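You operate a simulated robot arm through the tools that you are given. There is no shell and no other tool.

The job below is to be done with a simulated robot arm. You get a single attempt, and the scene is never put back.

Task
Swap the brush head on the grey pole for the pad head.
Fine: free the pole clip first, brush head in the white holder, clip locked last. Where these are worked on the way, their far stop is far enough and under half their travel is too little: pole clip.
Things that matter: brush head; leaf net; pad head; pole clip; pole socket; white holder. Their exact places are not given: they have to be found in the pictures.

Only the result counts: the job must be done as asked and must still hold three seconds after the hand-in. Knocking over, shifting, dropping, spilling or breaking anything else fails it.

Robot
A 7-joint arm with a two-finger parallel gripper on a trunk, on a base that drives. Base frame: it is fixed to the floor where the robot stands at the start and does not move with it; the origin is under the middle of the robot, x ahead of it, y to its left, z up. Readings come in cm, degrees, newtons and seconds.
Its first joint turns from -166.0 to 166.0 degrees. Places, roughly: pole clip [60, 0, 100]; pole socket [60, 0, 100]; white holder [60, 20, 70]. Payload 1.57 kg.
Tool frame: the origin (TCP) lies between the finger pads and is the grasp point; the fingertips stand 3 cm ahead of it; z points along the fingers, y is the line along which they close. Largest opening 8 cm; finger width 1.7, thickness 1.2; the body of the gripper, 4 by 8.2 cm, starts 8 cm behind the TCP.
Orientation is that of the tool frame in the base frame, as a unit quaternion [w, x, y, z]. With the fingers straight down and closing along the base's y, the tool's x points along the base's -x, its y along +y and its z along -z.

Tools
- The arm moves only by the tool play_rows. Its argument "series" is one flat list of numbers, 7 for each row, row after row: the turn, a rotation vector about the tool's x, y, z in units of 6 degrees (1.0 is 6 degrees), then the shift along the tool's x, y, z in units of 50 mm (1.0 is 50 mm), then the closure, from 0 (fully open) to 1 (shut). In form: [rx, ry, rz, dx, dy, dz, gripper, rx, ry, rz, dx, dy, dz, gripper, ...]. A call has 1 to 20 rows; each row shifts and turns the commanded pose from where the row before left it, along the tool's axes as they then stand. A call with a number of a shift or a turn outside -1 to 1 is refused whole. Rows are played at 5 a second. More than 5 cm and 8.6 degrees between two rows, or a gripper value outside its range, and nothing of the call is played. Where a pose cannot be reached the arm comes as near as it can. A force on the tool above 40 N (or 10 N above the force at the start of the call, whichever is more), or a blocked arm, ends the call early, and 0.2 s more pass. The fingers move at their own pace (about 15.3 cm/s each) and stop on an object; they squeeze with about 25 N. The grip force told is the motor's: it shows also when the fingers shut on nothing. Time passes only in rows, and 0.2 s behind the last, so rows that do not move let the fingers close. It gives the time, the measured TCP pose, the force on the tool (base axes), the opening and the grip force at its end, in the units of the frame above (readings bear some noise), with the torque about the TCP (base axes, N m) and any sound that the robot's microphone picked up.
- Cameras (640 x 400 px; columns grow to the right, rows downward): "scene" is now at [-0.73, 18.28, 138.71]; the picture's right is [-0.07, -1.00, 0.00], its down [-0.49, 0.04, -0.87] and it looks along [0.87, -0.06, -0.49] (base axes); focal length 245 px, centre (320, 200). "wrist" rides on the gripper at [7.2, -0.7, -12.2] in the tool frame; the picture's right is [0.09, 1.00, 0.00], its down [-0.84, 0.08, -0.54] and it looks along [-0.54, 0.05, 0.84] (tool axes); focal length 238 px, centre (320, 200).
- camera(camera): a new picture of that camera. The clock stands still meanwhile.
- base_move(legs): drives the robot by 1 to 6 legs, each [ahead, left, turn to the left] in cm, cm and degrees, along the robot's own axes; the way and the turn of a leg run together, so that a leg with both is an arc; at most 150 cm and 180 degrees a leg. The arm and the cameras ride along, it lands a little off, and it stops where it bumps. It gives what a move gives.
- head_to(pan, tilt): turns the head with the scene camera to pan (to the left, within 143 degrees either way) and tilt (down, from -29 to 69), counted from straight ahead of the robot. It gives what a move gives.
- probe_pixels(camera, pixels): for up to 12 pixels [column, row] of the newest picture of that camera ("zoom" is the newest enlarged one), the place [x, y, z] in the base frame of the surface seen there, good to about 0.2 cm, but the place of the scene camera against the robot may be out by one fixed shift of up to 1.2 cm in any direction. The clock stands still meanwhile.
- zoom(camera, box): a new picture of the part [left, top, right, bottom] of that camera's present view, enlarged. The clock stands still meanwhile.
- sign_off(): hands the job in; it is judged then, once.

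Leave the gripper open and the arm clear of the work at the hand-in unless told otherwise.

The tools are called after ">>>" by a JSON object that holds its "name" and its "arguments". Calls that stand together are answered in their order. play_rows: Moves the arm, as the interface text tells. Its arguments: {"type":"object","properties":{"series":{"type":"array"}},"required":["series"]} The other tools are called the same way: base_move (legs) drives the base; head_to (pan, tilt) turns the head that bears the scene camera; camera (camera) takes a picture; probe_pixels (camera, pixels) gives the place of the surface under pixels of a picture; zoom (camera, box) takes an enlarged picture of a part of a camera's view; sign_off () hands the job in.

At the start:

```text
time: 0.0
position: [44.8, -12.86, 130.23]
ee_rot: [0.0, 0.0, 1.0, 0.0]
contact_force: [0.6, 0.3, -1.4]
ft_torque: [-0.03, -0.04, 0.01]
width: 8.0
grip_force: 0.0
robot x, y, heading: [0.32, -0.11, 0.0]
head pan, tilt: [-4.1, 29.3]
```

scene: 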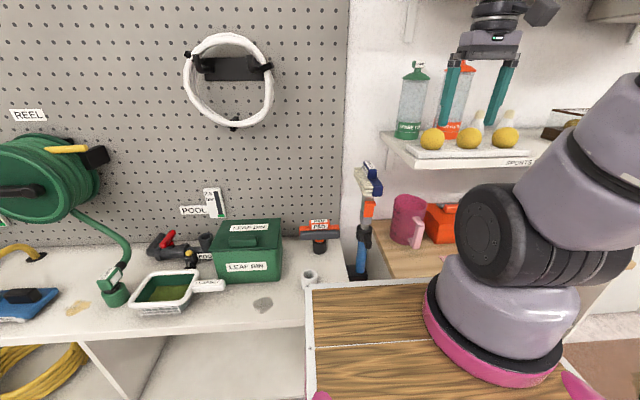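
wrist: 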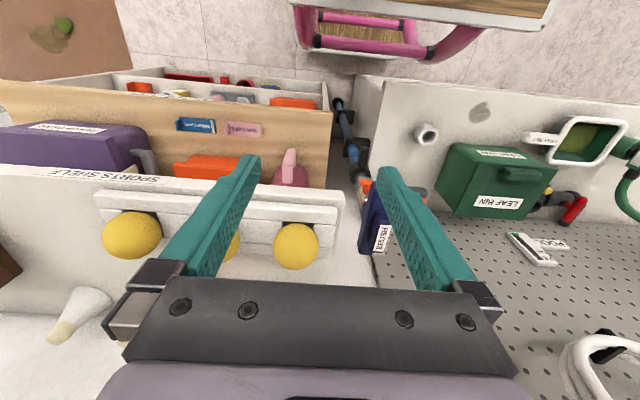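

I see a workbench with a peg board, a blue/orange pole near (365,220), a tray near (165,290) and other items. I'll enlarge parts of the scene view to find the pole, clip, heads and holder.

>>> {"name": "zoom", "arguments": {"camera": "scene", "box": [290, 140, 450, 300]}}

>>> {"name": "zoom", "arguments": {"camera": "scene", "box": [0, 180, 320, 380]}}

>>> {"name": "zoom", "arguments": {"camera": "wrist", "box": [300, 60, 480, 280]}}

```text
2.50 times, centred on (370, 220) of scene
```

zoom: 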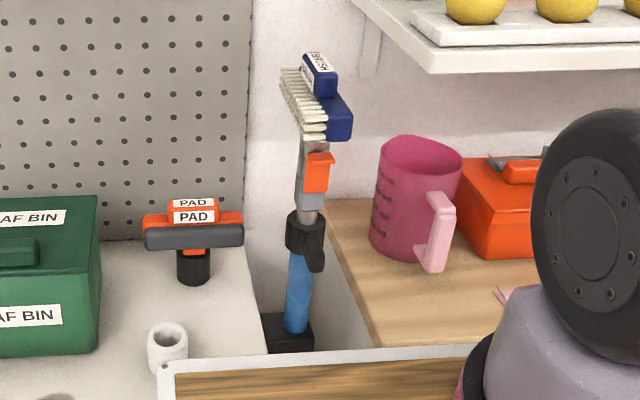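

```text
2.00 times, centred on (160, 280) of scene
```

zoom: 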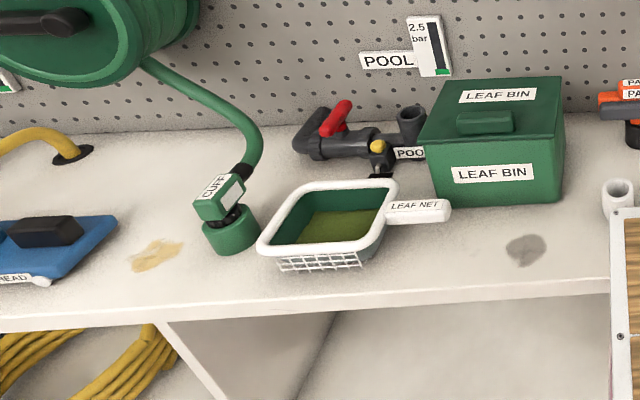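

```text
1.82 times, centred on (390, 170) of wrist
```

zoom: 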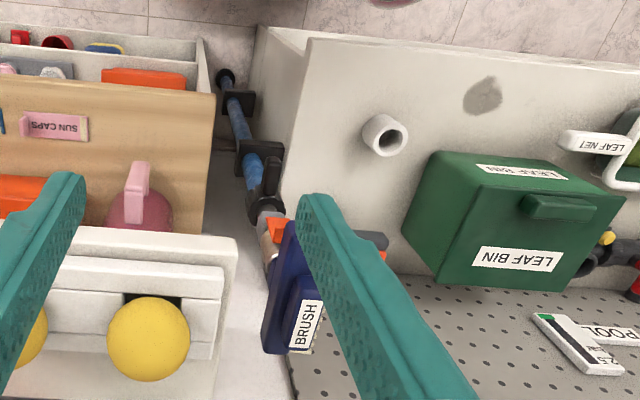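

The pole stands at zoom (310,200) with a brush head on top, an orange clip below it; the pad head sits at (193,230) in a black stand, and the white tube holder is at (167,348). I'll enlarge the pole top for probing.

>>> {"name": "zoom", "arguments": {"camera": "scene", "box": [330, 155, 410, 235]}}

```text
5.00 times, centred on (370, 195) of scene
```

zoom: 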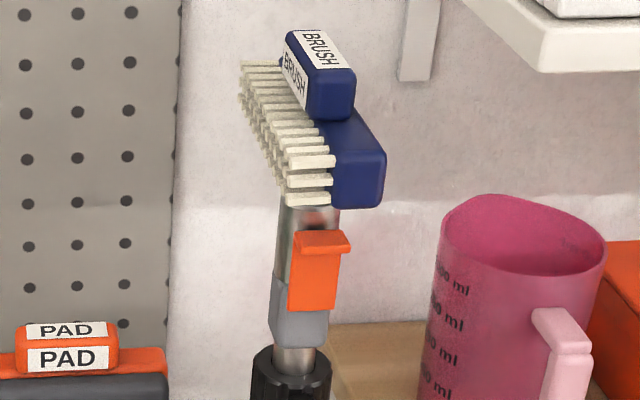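

I'll probe points of the brush, clip and pole in this enlargement.

>>> {"name": "probe_pixels", "arguments": {"camera": "zoom", "pixels": [[330, 90], [310, 45], [295, 90], [355, 180], [375, 160], [345, 125], [305, 200], [325, 240], [314, 290], [300, 330], [295, 358], [298, 240]]}}

>>> {"name": "probe_pixels", "arguments": {"camera": "scene", "pixels": [[320, 222], [319, 229], [305, 233], [335, 233], [319, 246], [309, 272], [305, 272], [309, 285], [360, 265], [340, 280], [361, 278], [365, 250]]}}

```text
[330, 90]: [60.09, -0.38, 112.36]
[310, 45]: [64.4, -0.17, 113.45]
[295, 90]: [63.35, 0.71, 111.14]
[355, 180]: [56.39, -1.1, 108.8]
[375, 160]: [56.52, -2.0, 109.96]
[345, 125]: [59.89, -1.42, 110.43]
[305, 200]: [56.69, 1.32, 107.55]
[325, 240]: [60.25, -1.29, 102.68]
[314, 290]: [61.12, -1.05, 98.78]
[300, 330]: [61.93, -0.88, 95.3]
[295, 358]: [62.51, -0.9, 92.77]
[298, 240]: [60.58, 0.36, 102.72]
```

```text
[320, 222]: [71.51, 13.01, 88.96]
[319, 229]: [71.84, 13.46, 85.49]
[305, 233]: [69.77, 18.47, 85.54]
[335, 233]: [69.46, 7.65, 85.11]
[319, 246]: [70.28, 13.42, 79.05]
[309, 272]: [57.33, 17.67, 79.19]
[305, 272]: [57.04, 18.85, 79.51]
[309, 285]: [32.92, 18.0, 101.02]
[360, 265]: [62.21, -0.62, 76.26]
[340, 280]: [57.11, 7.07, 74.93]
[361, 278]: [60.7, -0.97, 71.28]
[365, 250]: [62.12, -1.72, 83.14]
```

The brush head is on the pole near (60,-0.5), z 107–114, the clip's orange plate at about (60.5,-1,99–103), the white holder near (57,18,79), the pad head near (70,13,79–89). I'll tilt the tool 45° so the wrist camera looks nearly level at the clip.

>>> {"name": "play_rows", "arguments": {"series": [0, -1, 0, 0, 0, 0, 0, 0, -1, 0, 0, 0, 0, 0, 0, -1, 0, 0, 0, 0, 0, 0, -1, 0, 0, 0, 0, 0, 0, -1, 0, 0, 0, 0, 0, 0, -1, 0, 0, 0, 0, 0, 0, -1, 0, 0, 0, 0, 0, 0, -0.5, 0, 0, 0, 0, 0]}}

```text
time: 1.8
position: [45.8, -13.2, 133.48]
ee_rot: [0.383, 0.0, 0.924, 0.0]
contact_force: [0.0, -0.7, 0.1]
ft_torque: [0.03, 0.01, -0.01]
width: 8.01
grip_force: 0.1
out of reach, approached as far as the arm can: row 6, 7, 8
robot x, y, heading: [0.04, 0.03, -0.1]
head pan, tilt: [-4.1, 29.3]
```

The tilt is done, with the TCP at (45.8,-13.2,133.5). Next I'll go to about (42,0,105) in front of the clip.

>>> {"name": "play_rows", "arguments": {"series": [0, 0, 0, 0.57, 0.33, 0.436, 0, 0, 0, 0, 0.57, 0.33, 0.436, 0, 0, 0, 0, 0.57, 0.33, 0.436, 0, 0, 0, 0, 0.57, 0.33, 0.436, 0, 0, 0, 0, 0.57, 0.33, 0.436, 0, 0, 0, 0, 0.57, 0.33, 0.436, 0, 0, 0, 0, 0.57, 0.33, 0.436, 0, 0, 0, 0, 0.57, 0.33, 0.436, 0]}}

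>>> {"name": "camera", "arguments": {"camera": "wrist"}}

```text
time: 3.6
position: [50.38, 0.47, 130.37]
ee_rot: [0.382, 0.0, 0.924, -0.001]
contact_force: [-0.1, -0.1, 0.1]
ft_torque: [0.02, 0.01, 0.02]
width: 7.97
grip_force: 0.0
out of reach, approached as far as the arm can: row 1, 2, 3, 4, 5, 6, 7, 8
robot x, y, heading: [-0.12, 0.01, 0.2]
head pan, tilt: [-4.1, 29.3]
```

```text
taken
```

wrist: 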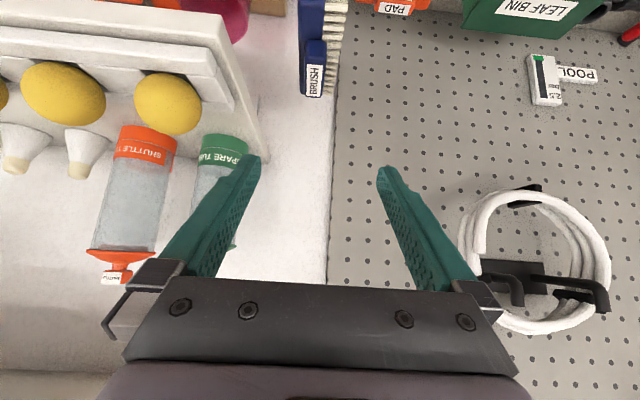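

The pose is out of reach so close to the robot, so I'll need to back the base up. First I'll turn the head to look behind.

>>> {"name": "head_to", "arguments": {"pan": 143, "tilt": 40}}

>>> {"name": "camera", "arguments": {"camera": "scene"}}

>>> {"name": "head_to", "arguments": {"pan": -143, "tilt": 40}}

>>> {"name": "camera", "arguments": {"camera": "scene"}}

```text
time: 5.9
position: [50.28, 0.5, 130.43]
ee_rot: [0.383, 0.0, 0.924, 0.0]
contact_force: [0.0, -0.7, 0.2]
ft_torque: [-0.03, 0.03, 0.01]
width: 8.01
grip_force: 0.1
robot x, y, heading: [0.01, 0.02, -0.0]
head pan, tilt: [143.0, 40.0]
```

```text
taken
```

scene: 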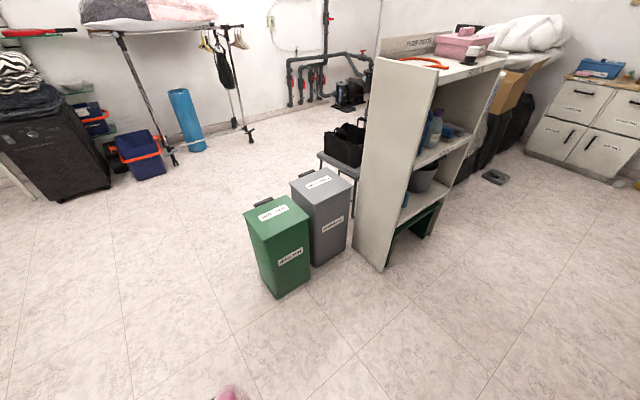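

```text
time: 9.8
position: [50.33, 0.42, 130.44]
ee_rot: [0.382, 0.0, 0.924, 0.0]
contact_force: [-1.0, 0.4, -0.4]
ft_torque: [-0.01, 0.02, -0.01]
width: 7.99
grip_force: 0.1
robot x, y, heading: [0.1, 0.42, 0.1]
head pan, tilt: [-143.0, 40.0]
```

```text
taken
```

scene: 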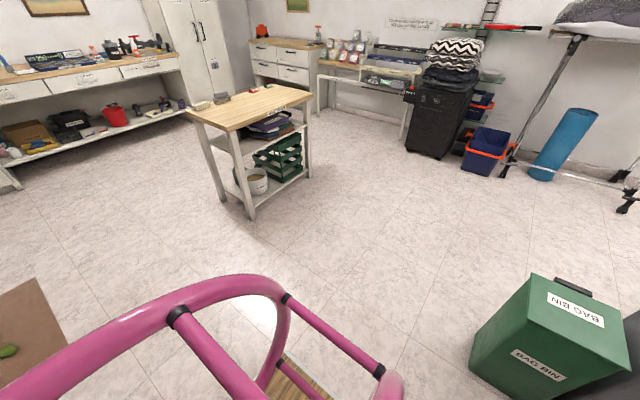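

A green bin stands behind the robot to its left. I'll probe it and the floor nearby.

>>> {"name": "probe_pixels", "arguments": {"camera": "scene", "pixels": [[560, 310], [530, 280], [475, 360], [540, 385], [240, 200], [345, 300], [380, 385]]}}

```text
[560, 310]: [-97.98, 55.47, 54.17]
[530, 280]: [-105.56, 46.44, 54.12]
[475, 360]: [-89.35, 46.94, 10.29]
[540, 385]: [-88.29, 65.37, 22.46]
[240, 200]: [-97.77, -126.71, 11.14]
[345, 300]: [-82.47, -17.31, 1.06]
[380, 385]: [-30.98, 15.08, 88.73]
```

The space behind is clear. I'll back up 22 cm and turn the head forward again.

>>> {"name": "base_move", "arguments": {"legs": [[-22, 0, 0]]}}

>>> {"name": "head_to", "arguments": {"pan": -8, "tilt": 29}}

>>> {"name": "camera", "arguments": {"camera": "scene"}}

>>> {"name": "camera", "arguments": {"camera": "wrist"}}

```text
time: 11.5
position: [28.6, 0.82, 130.37]
ee_rot: [0.382, -0.004, 0.924, 0.002]
contact_force: [-0.7, 0.6, -0.8]
ft_torque: [0.0, -0.01, 0.01]
width: 8.01
grip_force: 0.1
robot x, y, heading: [-22.27, -0.23, 0.6]
head pan, tilt: [-143.0, 40.0]
```

```text
time: 13.7
position: [28.67, 0.91, 130.45]
ee_rot: [0.382, -0.003, 0.924, 0.001]
contact_force: [1.0, 0.1, 0.2]
ft_torque: [-0.02, 0.0, 0.01]
width: 7.98
grip_force: 0.2
robot x, y, heading: [-21.26, -0.4, 0.1]
head pan, tilt: [-8.0, 29.0]
```

```text
taken
```

scene: 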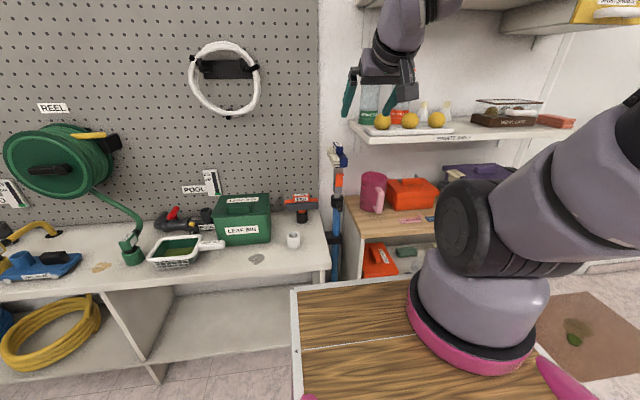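

```text
taken
```

wrist: 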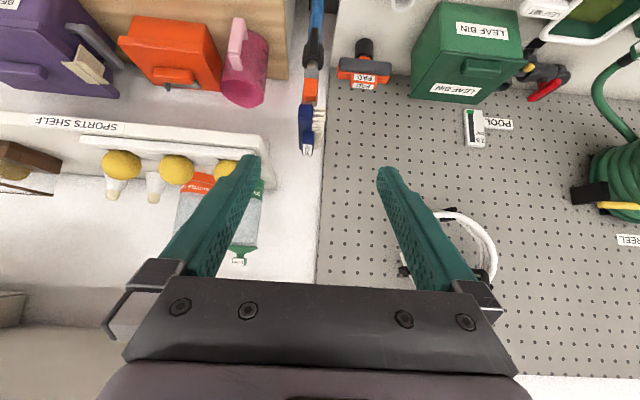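

The arm now has room. I'll move the TCP toward (42,0,105) to view the clip with the wrist camera.

>>> {"name": "play_rows", "arguments": {"series": [0, 0, 0, 0, 0, 0, 0, 0, 0, 0, 0.2466, -0.026, 0.783, 0, 0, 0, 0, 0.2466, -0.026, 0.783, 0, 0, 0, 0, 0.2466, -0.026, 0.783, 0, 0, 0, 0, 0.2466, -0.026, 0.783, 0, 0, 0, 0, 0.2466, -0.026, 0.783, 0, 0, 0, 0, 0.2466, -0.026, 0.783, 0, 0, 0, 0, 0.2466, -0.026, 0.783, 0]}}

>>> {"name": "camera", "arguments": {"camera": "wrist"}}

```text
time: 15.5
position: [45.78, 3.0, 109.49]
ee_rot: [0.381, -0.01, 0.925, 0.007]
contact_force: [2.2, -7.6, -0.2]
ft_torque: [0.56, 0.14, 0.51]
width: 8.02
grip_force: 0.1
out of reach, approached as far as the arm can: row 2, 3, 4, 5, 6
robot x, y, heading: [-21.98, -0.01, 0.5]
head pan, tilt: [-8.0, 29.0]
```

```text
taken
```

wrist: 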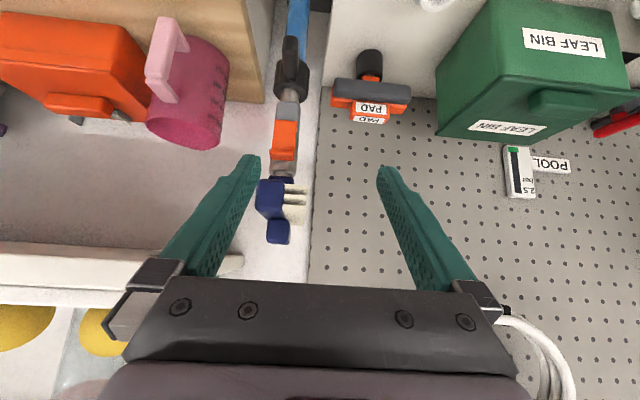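

There's a 7.6 N sideways force and the TCP drifted to y=3, so something may be touching. I'll probe the brush and the fingertips in the wrist picture.

>>> {"name": "probe_pixels", "arguments": {"camera": "wrist", "pixels": [[250, 160], [387, 170], [268, 195], [276, 232], [290, 195], [285, 130], [287, 108], [370, 107], [370, 95], [380, 80], [290, 20], [230, 200]]}}

>>> {"name": "camera", "arguments": {"camera": "scene"}}

>>> {"name": "zoom", "arguments": {"camera": "wrist", "box": [220, 60, 380, 260]}}

```text
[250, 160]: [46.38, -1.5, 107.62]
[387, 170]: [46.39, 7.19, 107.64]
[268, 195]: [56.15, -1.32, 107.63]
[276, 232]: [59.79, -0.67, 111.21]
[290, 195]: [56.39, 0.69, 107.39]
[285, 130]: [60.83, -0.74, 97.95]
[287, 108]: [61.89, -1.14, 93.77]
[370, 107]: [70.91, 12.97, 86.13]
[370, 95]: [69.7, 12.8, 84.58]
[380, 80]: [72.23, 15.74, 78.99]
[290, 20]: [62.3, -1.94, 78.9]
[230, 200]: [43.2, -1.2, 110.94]
```

```text
taken
```

scene: 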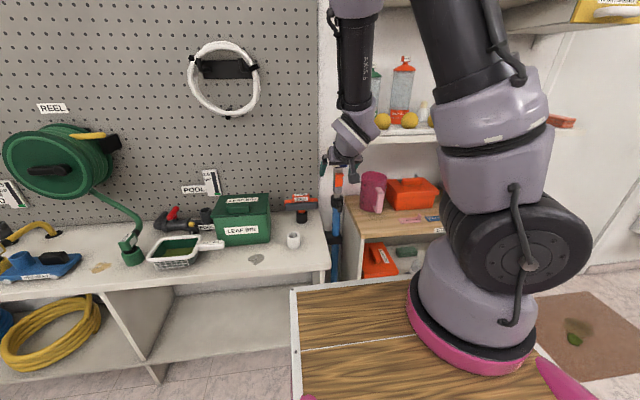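

```text
2.00 times, centred on (300, 160) of wrist
```

zoom: 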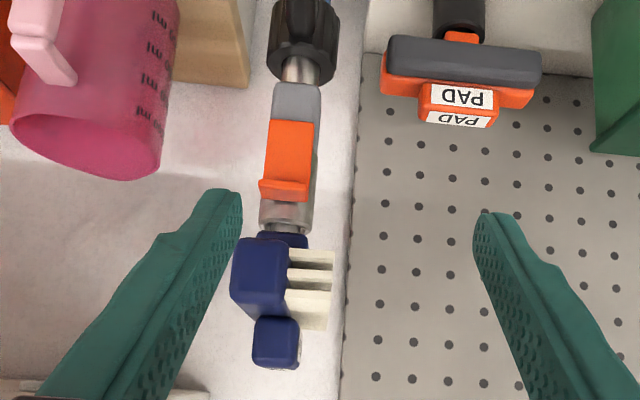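

The fingers are about 9 cm short of the brush. I'll play still rows to see whether the force was only transient.

>>> {"name": "play_rows", "arguments": {"series": [0, 0, 0, 0, 0, 0, 0, 0, 0, 0, 0, 0, 0, 0]}}

```text
time: 16.1
position: [45.86, 2.61, 109.46]
ee_rot: [0.381, -0.003, 0.924, 0.001]
contact_force: [0.0, -0.7, 0.1]
ft_torque: [0.04, -0.01, 0.0]
width: 7.97
grip_force: 0.0
robot x, y, heading: [-21.54, 0.37, 0.3]
head pan, tilt: [-8.0, 29.0]
```

The force was transient. I'll enlarge the clip area in the wrist view.

>>> {"name": "zoom", "arguments": {"camera": "wrist", "box": [250, 90, 330, 190]}}

>>> {"name": "zoom", "arguments": {"camera": "scene", "box": [310, 140, 370, 200]}}

```text
4.00 times, centred on (290, 140) of wrist
```

zoom: 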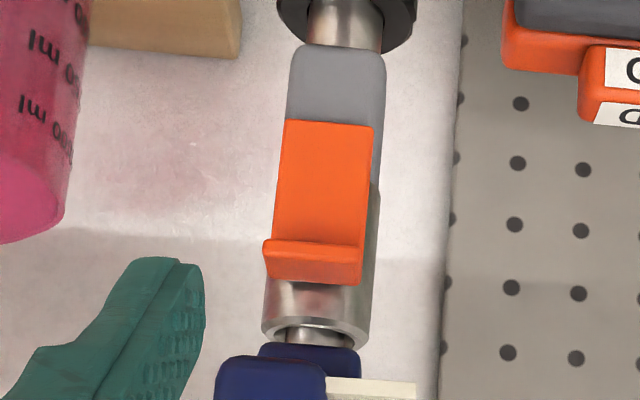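

```text
6.67 times, centred on (340, 170) of scene
```

zoom: 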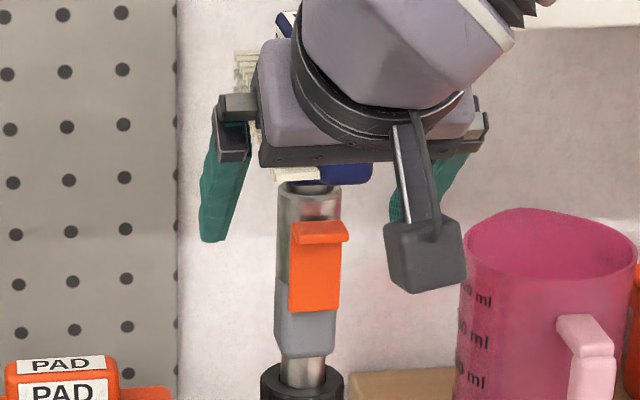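

The orange clip is a plate with a lip at its upper end, its foot in a grey collar, so it is either a flip latch or a slide. I'll probe its geometry in a wrist enlargement.

>>> {"name": "zoom", "arguments": {"camera": "wrist", "box": [250, 90, 330, 190]}}

>>> {"name": "probe_pixels", "arguments": {"camera": "zoom", "pixels": [[325, 128], [285, 128], [368, 130], [322, 180], [318, 232], [270, 245], [315, 248], [358, 252], [312, 272], [315, 305], [315, 335], [335, 80]]}}

>>> {"name": "probe_pixels", "arguments": {"camera": "zoom", "pixels": [[300, 80], [378, 90], [345, 20], [315, 350], [300, 380], [372, 320], [268, 320], [377, 200], [370, 240], [280, 200], [355, 360], [265, 360]]}}

```text
4.00 times, centred on (290, 140) of wrist
```

zoom: 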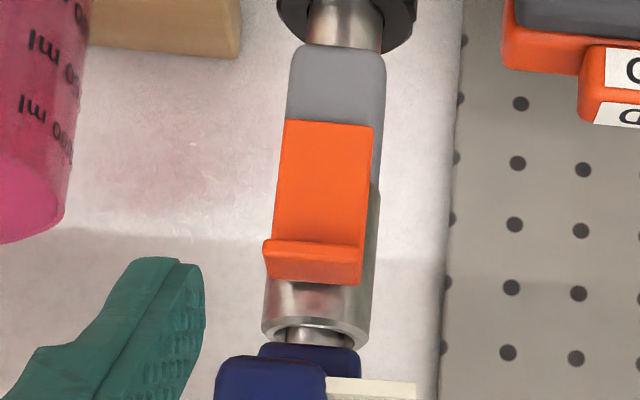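

```text
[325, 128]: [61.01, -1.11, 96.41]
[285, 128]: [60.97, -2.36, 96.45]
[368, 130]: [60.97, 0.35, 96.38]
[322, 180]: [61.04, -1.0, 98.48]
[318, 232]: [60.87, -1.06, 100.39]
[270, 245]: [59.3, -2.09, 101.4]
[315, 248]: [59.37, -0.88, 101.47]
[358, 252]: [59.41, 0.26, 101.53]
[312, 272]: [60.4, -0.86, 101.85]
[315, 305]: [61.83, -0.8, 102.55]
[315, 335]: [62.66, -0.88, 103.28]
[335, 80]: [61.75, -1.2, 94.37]
```

```text
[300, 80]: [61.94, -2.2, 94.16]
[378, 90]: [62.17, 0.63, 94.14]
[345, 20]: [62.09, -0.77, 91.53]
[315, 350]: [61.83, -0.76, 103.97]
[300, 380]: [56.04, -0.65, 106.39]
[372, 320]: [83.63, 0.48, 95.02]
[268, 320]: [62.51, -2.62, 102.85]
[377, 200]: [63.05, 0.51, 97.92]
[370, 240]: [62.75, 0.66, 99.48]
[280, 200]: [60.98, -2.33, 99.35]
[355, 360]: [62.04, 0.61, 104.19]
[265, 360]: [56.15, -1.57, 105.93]
```

The plate is 2.7 cm wide, centred at y≈-1.0, with its front at x=61.0 from z 96.2 to 102 and the lip reaching out to x=59.3 at z≈101.6. I'll level the tool (turn -45° about its y) where it stands, then step closer.

>>> {"name": "play_rows", "arguments": {"series": [0, -1, 0, 0, 0, 0, 0, 0, -1, 0, 0, 0, 0, 0, 0, -1, 0, 0, 0, 0, 0, 0, -1, 0, 0, 0, 0, 0, 0, -1, 0, 0, 0, 0, 0, 0, -1, 0, 0, 0, 0, 0, 0, -1, 0, 0, 0, 0, 0, 0, -0.5, 0, 0, 0, 0, 0]}}

>>> {"name": "camera", "arguments": {"camera": "wrist"}}

```text
time: 17.9
position: [50.34, 4.56, 109.9]
ee_rot: [0.707, -0.003, 0.707, 0.003]
contact_force: [-0.1, 0.3, -0.3]
ft_torque: [0.01, 0.0, 0.02]
width: 7.98
grip_force: 0.2
out of reach, approached as far as the arm can: row 1, 2, 3, 4, 5
robot x, y, heading: [-21.9, -0.14, 0.5]
head pan, tilt: [-8.0, 29.0]
```

```text
taken
```

wrist: 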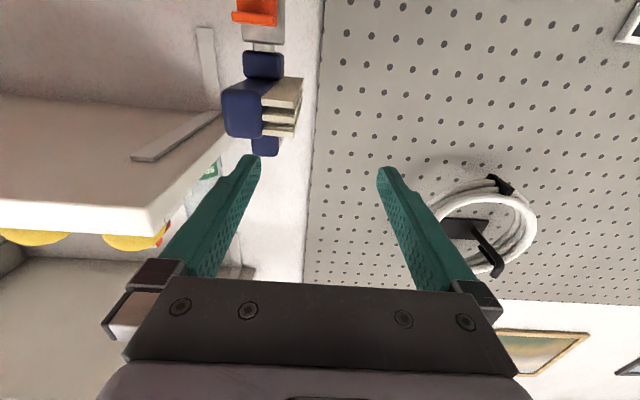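

The tool is level at (50.3,4.6,109.9). I'll go down and right to about (50,-1,101.7), with the tips still 3 cm before the brush.

>>> {"name": "play_rows", "arguments": {"series": [0, 0, 0, 0.41, -0.28, -0.02, 0, 0, 0, 0, 0.41, -0.28, -0.02, 0, 0, 0, 0, 0.41, -0.28, -0.02, 0, 0, 0, 0, 0.41, -0.28, 0, 0, 0, 0, 0, 0, 0, 0, 0]}}

>>> {"name": "camera", "arguments": {"camera": "wrist"}}

```text
time: 19.1
position: [49.98, -1.13, 101.64]
ee_rot: [0.707, -0.003, 0.707, 0.003]
contact_force: [-1.1, -0.3, 0.5]
ft_torque: [-0.01, -0.02, 0.02]
width: 8.02
grip_force: 0.1
robot x, y, heading: [-21.8, -0.46, 0.5]
head pan, tilt: [-8.0, 29.0]
```

```text
taken
```

wrist: 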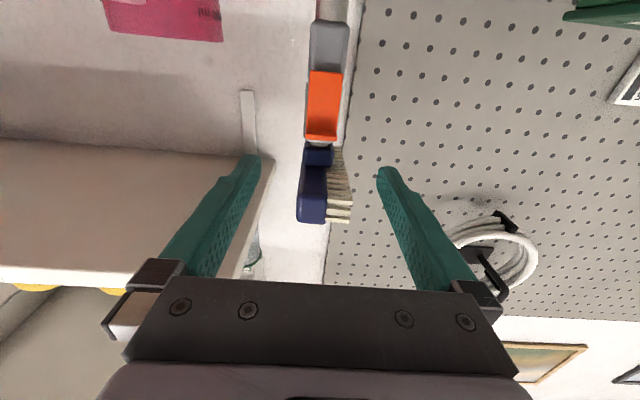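

I see the clip from below at (322,105). I'll enlarge it and probe.

>>> {"name": "zoom", "arguments": {"camera": "wrist", "box": [280, 10, 380, 150]}}

>>> {"name": "probe_pixels", "arguments": {"camera": "wrist", "pixels": [[325, 85], [322, 125], [322, 138], [312, 100], [338, 100], [328, 40], [311, 205], [340, 205], [318, 158], [337, 180], [250, 160], [387, 172]]}}

```text
2.86 times, centred on (330, 80) of wrist
```

zoom: 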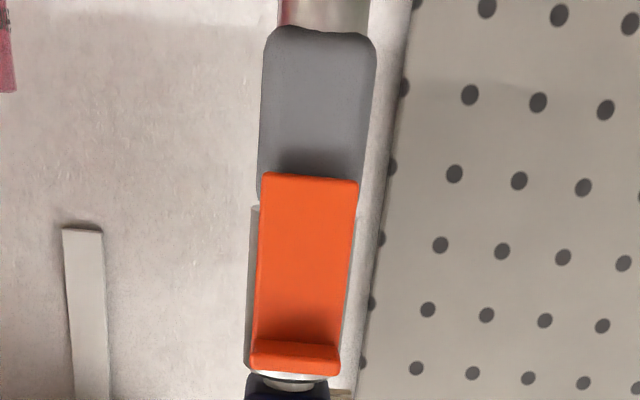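

```text
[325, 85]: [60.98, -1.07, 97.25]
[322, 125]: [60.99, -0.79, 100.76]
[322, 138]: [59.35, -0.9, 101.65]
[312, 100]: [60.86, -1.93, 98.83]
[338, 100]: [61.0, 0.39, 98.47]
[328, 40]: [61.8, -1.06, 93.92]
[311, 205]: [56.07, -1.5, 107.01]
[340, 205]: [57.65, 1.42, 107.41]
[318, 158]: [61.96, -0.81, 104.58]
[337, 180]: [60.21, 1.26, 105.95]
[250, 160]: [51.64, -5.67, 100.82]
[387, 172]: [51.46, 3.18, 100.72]
```

The lip is at (59.3,-0.9,101.65). I'll advance to x=58.3 with the fingers open on both sides of the lip, then close on it.

>>> {"name": "play_rows", "arguments": {"series": [0, 0, 0, 0, 0.013, 0.55, 0, 0, 0, 0, 0, 0.013, 0.55, 0, 0, 0, 0, 0, 0, 0.55, 0, 0, 0, 0, 0, 0, 0, 0]}}

>>> {"name": "camera", "arguments": {"camera": "wrist"}}

```text
time: 20.1
position: [58.35, -0.89, 101.71]
ee_rot: [0.707, -0.003, 0.708, 0.003]
contact_force: [-0.6, 0.2, 1.0]
ft_torque: [0.0, 0.02, -0.01]
width: 8.02
grip_force: 0.1
robot x, y, heading: [-21.63, -0.04, 0.7]
head pan, tilt: [-8.0, 29.0]
```

```text
taken
```

wrist: 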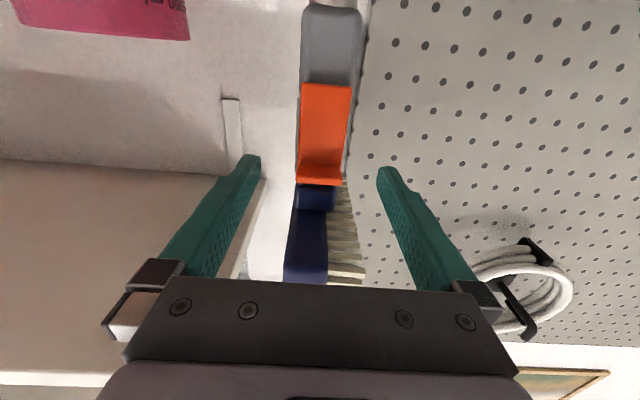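

The fingers straddle the lip. I'll close on it.

>>> {"name": "play_rows", "arguments": {"series": [0, 0, 0, 0, 0, 0, 0.5, 0, 0, 0, 0, 0, 0, 0.7, 0, 0, 0, 0, 0, 0, 0.8, 0, 0, 0, 0, 0, 0, 0.8]}}

>>> {"name": "camera", "arguments": {"camera": "wrist"}}

```text
time: 21.1
position: [58.39, -1.1, 101.6]
ee_rot: [0.706, -0.003, 0.708, 0.003]
contact_force: [2.0, -5.8, -1.8]
ft_torque: [-0.07, -0.06, -0.4]
width: 2.99
grip_force: 39.3
robot x, y, heading: [-21.55, -0.31, 0.4]
head pan, tilt: [-8.0, 29.0]
```

```text
taken
```

wrist: 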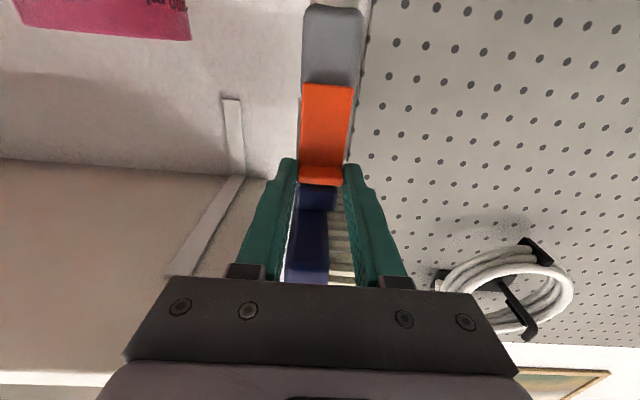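

I have the lip gripped at a width of 3.0 cm. A test pull outward of 0.6 cm comes first, to see whether it's a flip latch.

>>> {"name": "play_rows", "arguments": {"series": [0, 0, 0, 0, -0.03, -0.06, 0.8, 0, 0, 0, 0, 0, -0.06, 0.8]}}

>>> {"name": "zoom", "arguments": {"camera": "wrist", "box": [270, 60, 380, 200]}}

```text
time: 21.7
position: [57.84, -1.11, 101.65]
ee_rot: [0.707, -0.003, 0.707, 0.002]
contact_force: [19.7, -4.7, -4.6]
ft_torque: [-0.03, -0.84, -0.3]
width: 2.97
grip_force: 39.2
robot x, y, heading: [-21.77, -0.04, 0.2]
head pan, tilt: [-8.0, 29.0]
```

```text
2.86 times, centred on (325, 130) of wrist
```

zoom: 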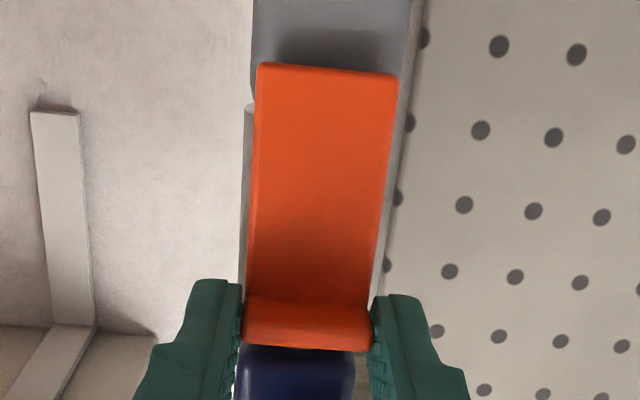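

The pull was met by 20 N. I'll probe the lip and plate to see if they moved.

>>> {"name": "probe_pixels", "arguments": {"camera": "zoom", "pixels": [[325, 85], [320, 200], [315, 285], [308, 330], [308, 345]]}}

```text
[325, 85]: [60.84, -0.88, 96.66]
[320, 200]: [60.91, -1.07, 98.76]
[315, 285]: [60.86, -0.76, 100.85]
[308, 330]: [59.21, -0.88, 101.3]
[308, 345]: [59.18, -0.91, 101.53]
```

The lip hardly moved, so it's probably not a flip latch. I'll go back and try downward by 0.6 cm.

>>> {"name": "play_rows", "arguments": {"series": [0, 0, 0, 0, 0, 0.11, 0.8, 0, 0, 0, 0, 0, 0, 0.8, 0, 0, 0, 0.06, 0, 0, 0.8, 0, 0, 0, 0.06, 0, 0, 0.8]}}

>>> {"name": "zoom", "arguments": {"camera": "wrist", "box": [270, 60, 380, 200]}}

>>> {"name": "probe_pixels", "arguments": {"camera": "zoom", "pixels": [[325, 85], [320, 200], [315, 285], [308, 330], [308, 345]]}}

```text
time: 22.7
position: [58.37, -0.92, 101.32]
ee_rot: [0.709, -0.003, 0.705, 0.003]
contact_force: [-6.5, 9.9, 29.7]
ft_torque: [0.08, -0.66, -0.16]
width: 3.02
grip_force: 39.4
robot x, y, heading: [-22.0, -0.01, 0.5]
head pan, tilt: [-8.0, 29.0]
```

```text
2.86 times, centred on (325, 130) of wrist
```

zoom: 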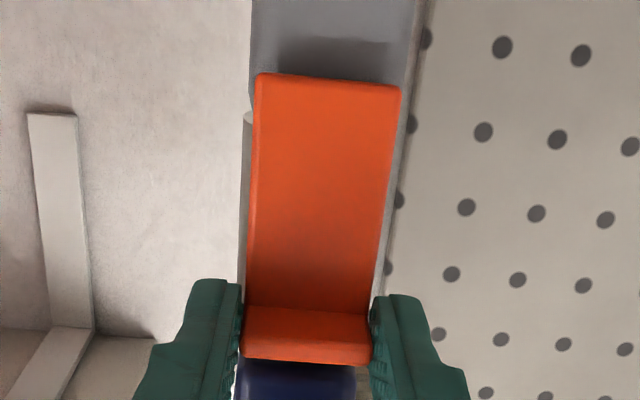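

```text
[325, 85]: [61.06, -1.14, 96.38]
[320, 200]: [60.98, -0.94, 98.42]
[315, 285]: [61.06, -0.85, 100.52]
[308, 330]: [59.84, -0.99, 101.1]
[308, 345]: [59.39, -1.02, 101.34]
```

Downward also met 30 N without moving. The torque in the pull points to a resisting line at z≈97, which fits a hinge at the plate's foot with my firm grip blocking the rotation. I'll let go, regrip only the lip, then move on an arc that turns with the plate.

>>> {"name": "play_rows", "arguments": {"series": [0, 0, 0, 0, 0, 0, 0.45, 0, 0, 0, -0.1, 0, -0.08, 0.45, 0, 0, 0, 0, 0, 0, 0.45, 0, 0, 0, 0, 0, 0, 0.45]}}

```text
time: 23.7
position: [58.05, -1.06, 101.48]
ee_rot: [0.707, -0.002, 0.707, 0.002]
contact_force: [0.2, 0.1, -0.1]
ft_torque: [-0.01, 0.02, 0.02]
width: 4.41
grip_force: 0.1
robot x, y, heading: [-21.87, -0.06, 0.8]
head pan, tilt: [-8.0, 29.0]
```

I'm free at (58.05,-1.06,101.48). I'll enlarge again to see whether the clip has moved from where it started.

>>> {"name": "zoom", "arguments": {"camera": "wrist", "box": [270, 60, 380, 200]}}

>>> {"name": "probe_pixels", "arguments": {"camera": "zoom", "pixels": [[325, 80], [320, 200], [315, 275], [308, 320], [308, 340], [260, 90], [395, 92], [245, 330], [368, 330], [240, 160], [405, 130]]}}

```text
2.86 times, centred on (325, 130) of wrist
```

zoom: 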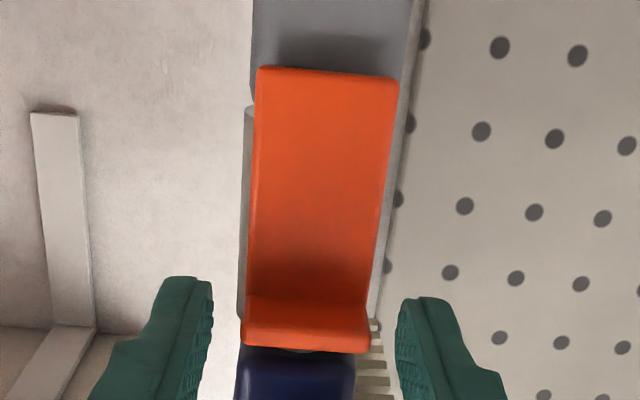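

```text
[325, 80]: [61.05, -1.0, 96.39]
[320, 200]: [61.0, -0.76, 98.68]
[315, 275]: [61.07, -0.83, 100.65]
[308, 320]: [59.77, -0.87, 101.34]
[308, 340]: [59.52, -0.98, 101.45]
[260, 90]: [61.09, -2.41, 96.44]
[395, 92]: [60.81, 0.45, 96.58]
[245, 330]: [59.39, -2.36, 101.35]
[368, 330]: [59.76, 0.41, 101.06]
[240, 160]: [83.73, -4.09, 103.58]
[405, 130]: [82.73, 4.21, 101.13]
```

The clip is unmoved. I'll close on the lip and try the outward arc, 12°.

>>> {"name": "play_rows", "arguments": {"series": [0, 0, 0, -0.03, 0, 0, 0.7, 0, 0, 0, 0, 0, 0, 0.8, 0, 0, 0, 0, 0, 0, 0.8, 0, -1, 0, 0.078, 0, -0.093, 0.8, 0, -1, 0, 0.078, 0, -0.093, 0.8]}}

>>> {"name": "zoom", "arguments": {"camera": "wrist", "box": [270, 60, 380, 200]}}

>>> {"name": "probe_pixels", "arguments": {"camera": "zoom", "pixels": [[325, 80], [320, 200], [315, 275], [308, 320], [308, 340]]}}

```text
time: 24.9
position: [57.0, -0.97, 100.71]
ee_rot: [0.776, -0.003, 0.631, 0.003]
contact_force: [-17.6, 1.5, -11.6]
ft_torque: [-0.14, 1.35, -0.21]
width: 2.99
grip_force: 39.3
robot x, y, heading: [-21.42, 0.29, 0.3]
head pan, tilt: [-8.0, 29.0]
```

```text
2.86 times, centred on (325, 130) of wrist
```

zoom: 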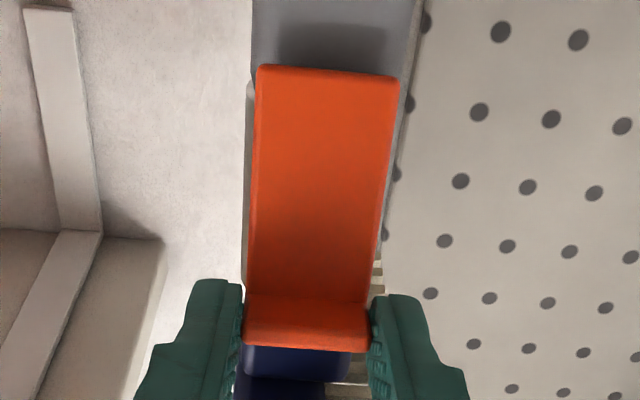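

```text
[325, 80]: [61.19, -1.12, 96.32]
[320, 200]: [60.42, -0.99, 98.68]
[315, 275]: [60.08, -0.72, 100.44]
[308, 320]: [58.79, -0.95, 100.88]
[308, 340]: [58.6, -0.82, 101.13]
```

It rotates: the plate now leans about 12–15° outward, so it is a flip latch hinged near z≈96.3. I'll continue the arc with a slightly larger radius.

>>> {"name": "play_rows", "arguments": {"series": [0, -1, 0, 0.07, 0, -0.112, 0.8, 0, -1, 0, 0.07, 0, -0.108, 0.8, 0, -1, 0, 0.07, 0, -0.106, 0.8]}}

>>> {"name": "zoom", "arguments": {"camera": "wrist", "box": [270, 60, 380, 200]}}

>>> {"name": "probe_pixels", "arguments": {"camera": "zoom", "pixels": [[325, 80], [320, 200], [315, 275], [308, 320], [308, 340]]}}

```text
time: 25.7
position: [56.43, -0.91, 100.76]
ee_rot: [0.866, -0.003, 0.5, 0.005]
contact_force: [4.3, 3.2, -7.2]
ft_torque: [0.18, 0.11, -0.17]
width: 2.97
grip_force: 23.8
out of reach, approached as far as the arm can: row 3
robot x, y, heading: [-21.88, 0.23, 0.3]
head pan, tilt: [-8.0, 29.0]
```

```text
2.86 times, centred on (325, 130) of wrist
```

zoom: 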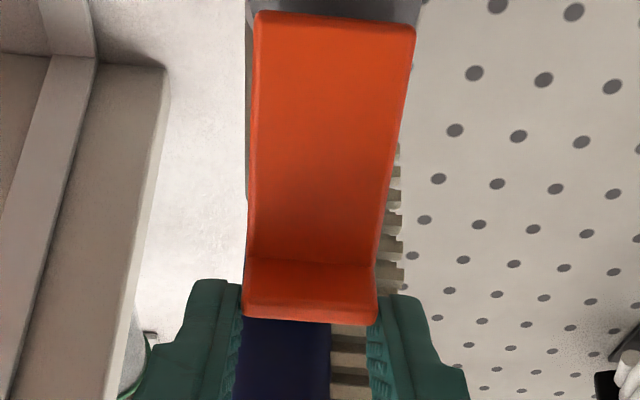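

```text
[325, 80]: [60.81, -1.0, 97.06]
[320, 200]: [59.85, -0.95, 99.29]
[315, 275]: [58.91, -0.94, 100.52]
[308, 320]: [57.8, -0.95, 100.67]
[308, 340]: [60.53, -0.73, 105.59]
```

The plate is now about 29° open, and the tool can't tilt further up. I'll let go, back out, pitch the tool to point about 40° down, and regrip for the rest.

>>> {"name": "play_rows", "arguments": {"series": [0, 0, 0, 0, 0, 0, 0.4, 0, 0, 0, 0, 0, 0, 0.3, 0, 0, 0, 0, 0, -0.6, 0.3, 0, 0, 0, 0, 0, -0.7, 0.3, 0, 0, 0, 0, 0, 0, 0.3]}}

>>> {"name": "zoom", "arguments": {"camera": "wrist", "box": [240, 0, 400, 200]}}

>>> {"name": "probe_pixels", "arguments": {"camera": "zoom", "pixels": [[325, 80], [320, 150], [315, 200], [310, 240], [308, 250]]}}

```text
time: 26.9
position: [53.84, -1.01, 101.38]
ee_rot: [0.866, -0.002, 0.501, 0.003]
contact_force: [-0.2, 0.4, -0.9]
ft_torque: [-0.02, 0.05, -0.03]
width: 5.59
grip_force: 0.1
out of reach, approached as far as the arm can: row 3, 4
robot x, y, heading: [-21.5, 0.05, 0.4]
head pan, tilt: [-8.0, 29.0]
```

```text
2.00 times, centred on (320, 100) of wrist
```

zoom: 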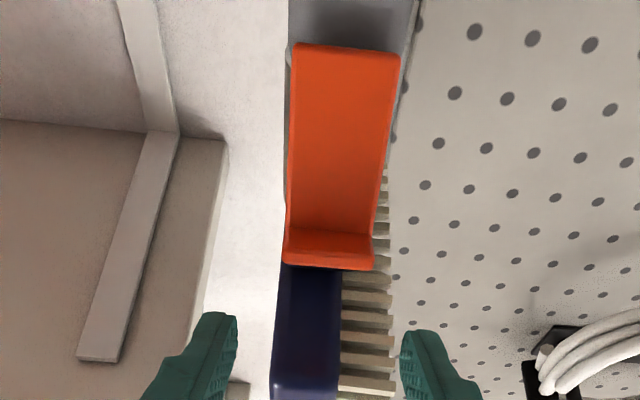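

```text
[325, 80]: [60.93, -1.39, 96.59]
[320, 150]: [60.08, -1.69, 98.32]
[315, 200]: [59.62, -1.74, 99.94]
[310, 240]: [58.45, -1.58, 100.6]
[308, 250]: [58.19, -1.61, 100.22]
```

The latch stays at about 21–29°. I'll now pitch the tool down by 72° in place.

>>> {"name": "play_rows", "arguments": {"series": [0, 1, 0, 0, 0, -0.1, 0.3, 0, 1, 0, 0, 0, -0.1, 0.3, 0, 1, 0, 0, 0, 0, 0.3, 0, 1, 0, 0, 0, 0, 0.3, 0, 1, 0, 0, 0, 0, 0.3, 0, 1, 0, 0, 0, 0, 0.3, 0, 1, 0, 0, 0, 0, 0.3, 0, 1, 0, 0, 0, 0, 0.3, 0, 1, 0, 0, 0, 0, 0.3, 0, 1, 0, 0, 0, 0, 0.3, 0, 1, 0, 0, 0, 0, 0.3, 0, 1, 0, 0, 0, 0, 0.3]}}

>>> {"name": "camera", "arguments": {"camera": "wrist"}}

```text
time: 29.5
position: [52.91, -1.05, 101.03]
ee_rot: [0.406, -0.002, 0.914, 0.0]
contact_force: [-0.1, 0.4, -0.5]
ft_torque: [0.0, -0.01, -0.02]
width: 5.58
grip_force: 0.1
robot x, y, heading: [-21.76, -0.28, 0.5]
head pan, tilt: [-8.0, 29.0]
```

```text
taken
```

wrist: 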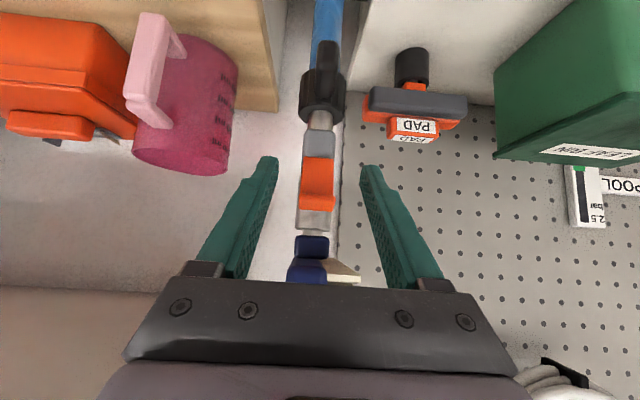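

I'm pointing 42° down at (52.9,-1.05,101). I'll probe the clip from here.

>>> {"name": "zoom", "arguments": {"camera": "wrist", "box": [270, 120, 370, 240]}}

>>> {"name": "probe_pixels", "arguments": {"camera": "zoom", "pixels": [[320, 100], [315, 140], [312, 180], [310, 205], [308, 220], [300, 245], [270, 205], [350, 205], [330, 60], [290, 320], [300, 390]]}}

```text
3.33 times, centred on (320, 180) of wrist
```

zoom: 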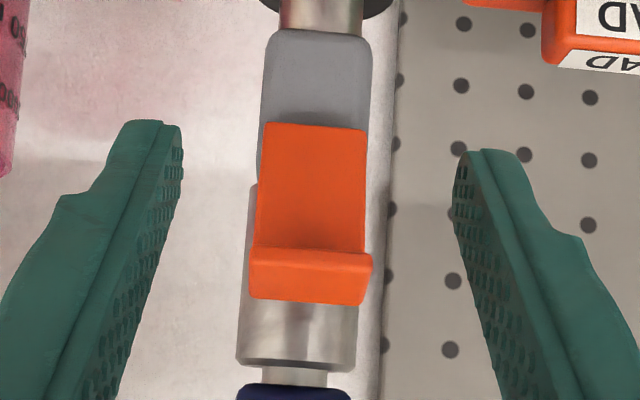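

```text
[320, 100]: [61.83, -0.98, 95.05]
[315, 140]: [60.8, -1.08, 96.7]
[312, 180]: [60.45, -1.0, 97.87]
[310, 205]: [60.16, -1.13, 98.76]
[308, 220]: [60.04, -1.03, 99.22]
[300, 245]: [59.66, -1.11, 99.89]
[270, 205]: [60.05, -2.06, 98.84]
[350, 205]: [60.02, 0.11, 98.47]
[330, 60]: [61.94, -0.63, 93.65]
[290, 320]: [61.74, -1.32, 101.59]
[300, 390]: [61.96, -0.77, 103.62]
```

The plate stands about 20° open, with the lip between (57.7,100.9) and (59.2,101.4). I'll bring the fingers around the lip, close, and swing the latch further on its arc.

>>> {"name": "play_rows", "arguments": {"series": [0, 0, 0, -0.379, 0, 0.191, 0.3, 0, 0, 0, -0.379, 0, 0.191, 0.3, 0, 0, 0, 0, 0, 0, 0.3, 0, 0, 0, 0, 0, 0, 0.7, 0, 0, 0, 0, 0, 0, 0.8, 0, 0, 0, 0, 0, 0, 0.8]}}

>>> {"name": "zoom", "arguments": {"camera": "wrist", "box": [240, 60, 400, 260]}}

```text
time: 30.9
position: [56.91, -1.05, 102.44]
ee_rot: [0.406, -0.003, 0.914, 0.001]
contact_force: [1.2, -0.1, 0.1]
ft_torque: [0.07, -0.02, -0.27]
width: 2.98
grip_force: 39.1
robot x, y, heading: [-21.31, -0.08, 0.3]
head pan, tilt: [-8.0, 29.0]
```

```text
2.00 times, centred on (320, 160) of wrist
```

zoom: 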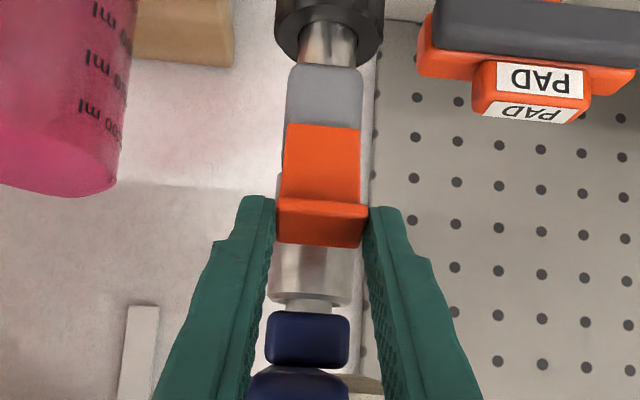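

The lip is gripped. Now I'll swing on the arc, four rows of 6°.

>>> {"name": "play_rows", "arguments": {"series": [0, -1, 0, 0.157, 0, -0.026, 0.8, 0, -1, 0, 0.157, 0, -0.026, 0.8, 0, -1, 0, 0.157, 0, -0.026, 0.8, 0, -1, 0, 0.157, 0, -0.026, 0.8]}}

>>> {"name": "zoom", "arguments": {"camera": "wrist", "box": [240, 60, 400, 260]}}

```text
time: 31.9
position: [54.73, -1.08, 100.19]
ee_rot: [0.587, -0.004, 0.81, 0.002]
contact_force: [6.4, -2.8, -10.1]
ft_torque: [-0.01, 0.42, 0.05]
width: 2.96
grip_force: 39.1
robot x, y, heading: [-21.5, -0.24, 0.5]
head pan, tilt: [-8.0, 29.0]
```

```text
2.00 times, centred on (320, 160) of wrist
```

zoom: 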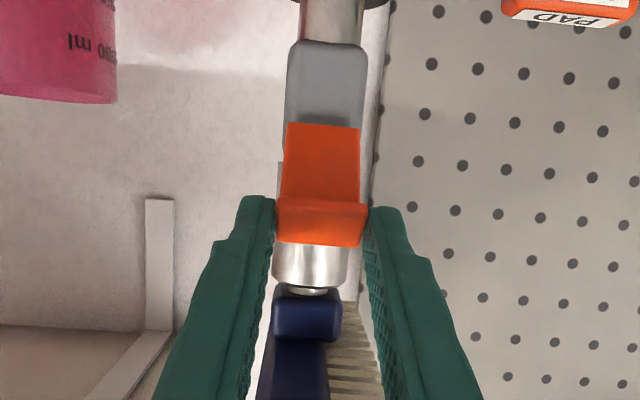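

It follows, with low forces. I'll swing four more rows.

>>> {"name": "play_rows", "arguments": {"series": [0, -1, 0, 0.157, 0, -0.026, 0.8, 0, -1, 0, 0.157, 0, -0.026, 0.8, 0, -1, 0, 0.157, 0, -0.026, 0.8, 0, -1, 0, 0.157, 0, -0.026, 0.8]}}

>>> {"name": "zoom", "arguments": {"camera": "wrist", "box": [240, 60, 400, 260]}}

>>> {"name": "probe_pixels", "arguments": {"camera": "zoom", "pixels": [[320, 140], [318, 165], [318, 185], [318, 215]]}}

```text
time: 32.9
position: [53.86, -0.93, 97.13]
ee_rot: [0.742, -0.003, 0.67, 0.004]
contact_force: [13.0, -0.7, -8.2]
ft_torque: [0.09, 0.52, -0.17]
width: 2.98
grip_force: 39.0
robot x, y, heading: [-21.57, -0.34, 0.4]
head pan, tilt: [-8.0, 29.0]
```

```text
2.00 times, centred on (320, 160) of wrist
```

zoom: 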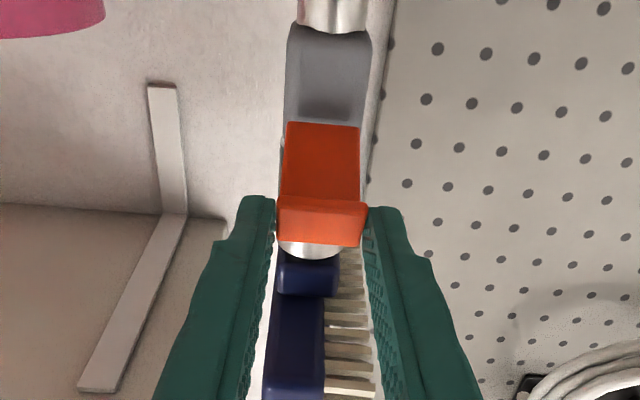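

```text
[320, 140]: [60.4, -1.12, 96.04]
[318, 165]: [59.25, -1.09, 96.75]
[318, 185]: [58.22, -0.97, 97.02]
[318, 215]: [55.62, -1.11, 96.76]
```

The plate is about 66° open. I'll go on with four more rows, reducing the outward pull.

>>> {"name": "play_rows", "arguments": {"series": [0, -1, 0, 0.157, 0, 0.0, 0.8, 0, -1, 0, 0.157, 0, -0.015, 0.8, 0, -1, 0, 0.157, 0, -0.015, 0.8, 0, -1, 0, 0.157, 0, -0.02, 0.8]}}

>>> {"name": "zoom", "arguments": {"camera": "wrist", "box": [240, 0, 400, 200]}}

>>> {"name": "probe_pixels", "arguments": {"camera": "zoom", "pixels": [[320, 140], [318, 260], [318, 285], [318, 305], [318, 330]]}}

```text
time: 33.9
position: [56.61, -0.93, 100.53]
ee_rot: [0.865, -0.002, 0.501, 0.003]
contact_force: [-5.7, -5.7, -19.0]
ft_torque: [0.08, 1.11, -0.25]
width: 2.96
grip_force: 39.2
out of reach, approached as far as the arm can: row 2, 3, 4
robot x, y, heading: [-21.92, -0.4, 0.4]
head pan, tilt: [-8.0, 29.0]
```

```text
2.00 times, centred on (320, 100) of wrist
```

zoom: 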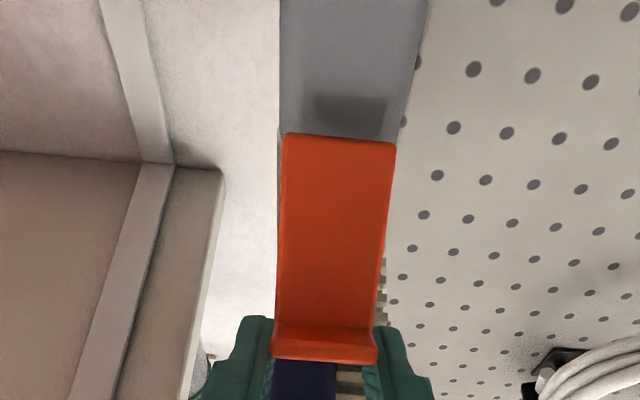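

```text
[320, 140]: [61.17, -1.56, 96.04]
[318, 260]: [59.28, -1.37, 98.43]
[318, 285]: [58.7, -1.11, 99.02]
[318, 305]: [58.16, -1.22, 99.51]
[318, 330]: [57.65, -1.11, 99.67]
```

The upward tilt runs out of reach and the arm let the plate back to about 41°. I'll let go, back out, pitch to 30° down, and then push the plate down from behind with closed fingers.

>>> {"name": "play_rows", "arguments": {"series": [0, 0, 0, 0, 0, 0, 0.4, 0, 0, 0, 0, 0, 0, 0.3, 0, 0, 0, 0, 0, -0.5, 0.3, 0, 0, 0, 0, 0, -0.5, 0.3, 0, 1, 0, 0, 0, -0.3, 0.3, 0, 1, 0, 0, 0, -0.3, 0.3, 0, 1, 0, 0, 0, 0, 0.3, 0, 1, 0, 0, 0, 0, 0.3, 0, 1, 0, 0, 0, 0, 0.3, 0, 1, 0, 0, 0, 0, 0.3, 0, 1, 0, 0, 0, 0, 0.3, 0, 1, 0, 0, 0, 0, 0.3, 0, 1, 0, 0, 0, 0, 0.3, 0, 1, 0, 0, 0, 0, 0.3]}}

>>> {"name": "camera", "arguments": {"camera": "wrist"}}

>>> {"name": "zoom", "arguments": {"camera": "wrist", "box": [250, 60, 390, 220]}}

```text
time: 36.9
position: [51.99, -0.94, 99.8]
ee_rot: [0.499, -0.003, 0.867, 0.001]
contact_force: [0.2, -0.4, -0.1]
ft_torque: [-0.02, 0.0, 0.01]
width: 5.6
grip_force: 0.0
out of reach, approached as far as the arm can: row 3, 4
robot x, y, heading: [-21.78, -0.07, 0.7]
head pan, tilt: [-8.0, 29.0]
```

```text
taken
```

wrist: 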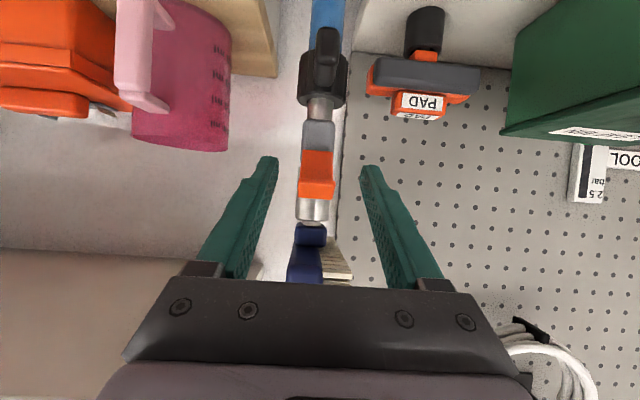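

```text
2.50 times, centred on (320, 140) of wrist
```

zoom: 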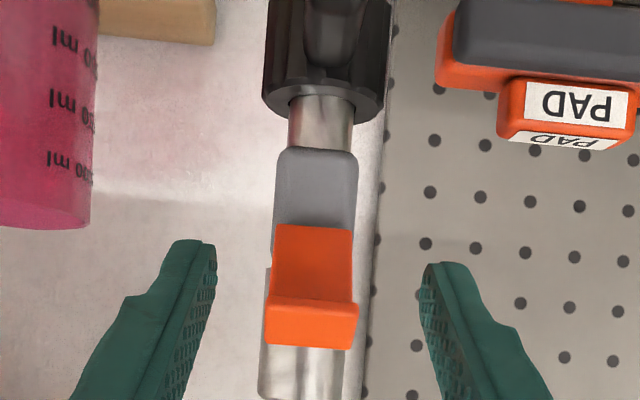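

I'll probe the clip's present angle from this view.

>>> {"name": "probe_pixels", "arguments": {"camera": "zoom", "pixels": [[315, 235], [313, 260], [312, 285], [311, 296], [310, 310], [310, 335], [310, 344], [310, 355], [310, 385], [315, 180]]}}

```text
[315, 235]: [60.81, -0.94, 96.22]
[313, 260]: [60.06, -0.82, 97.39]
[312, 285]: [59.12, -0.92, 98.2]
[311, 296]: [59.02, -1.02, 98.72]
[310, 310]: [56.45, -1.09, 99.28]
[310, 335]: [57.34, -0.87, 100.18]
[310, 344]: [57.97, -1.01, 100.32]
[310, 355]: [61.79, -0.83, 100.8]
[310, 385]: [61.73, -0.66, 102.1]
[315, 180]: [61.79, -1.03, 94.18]
```

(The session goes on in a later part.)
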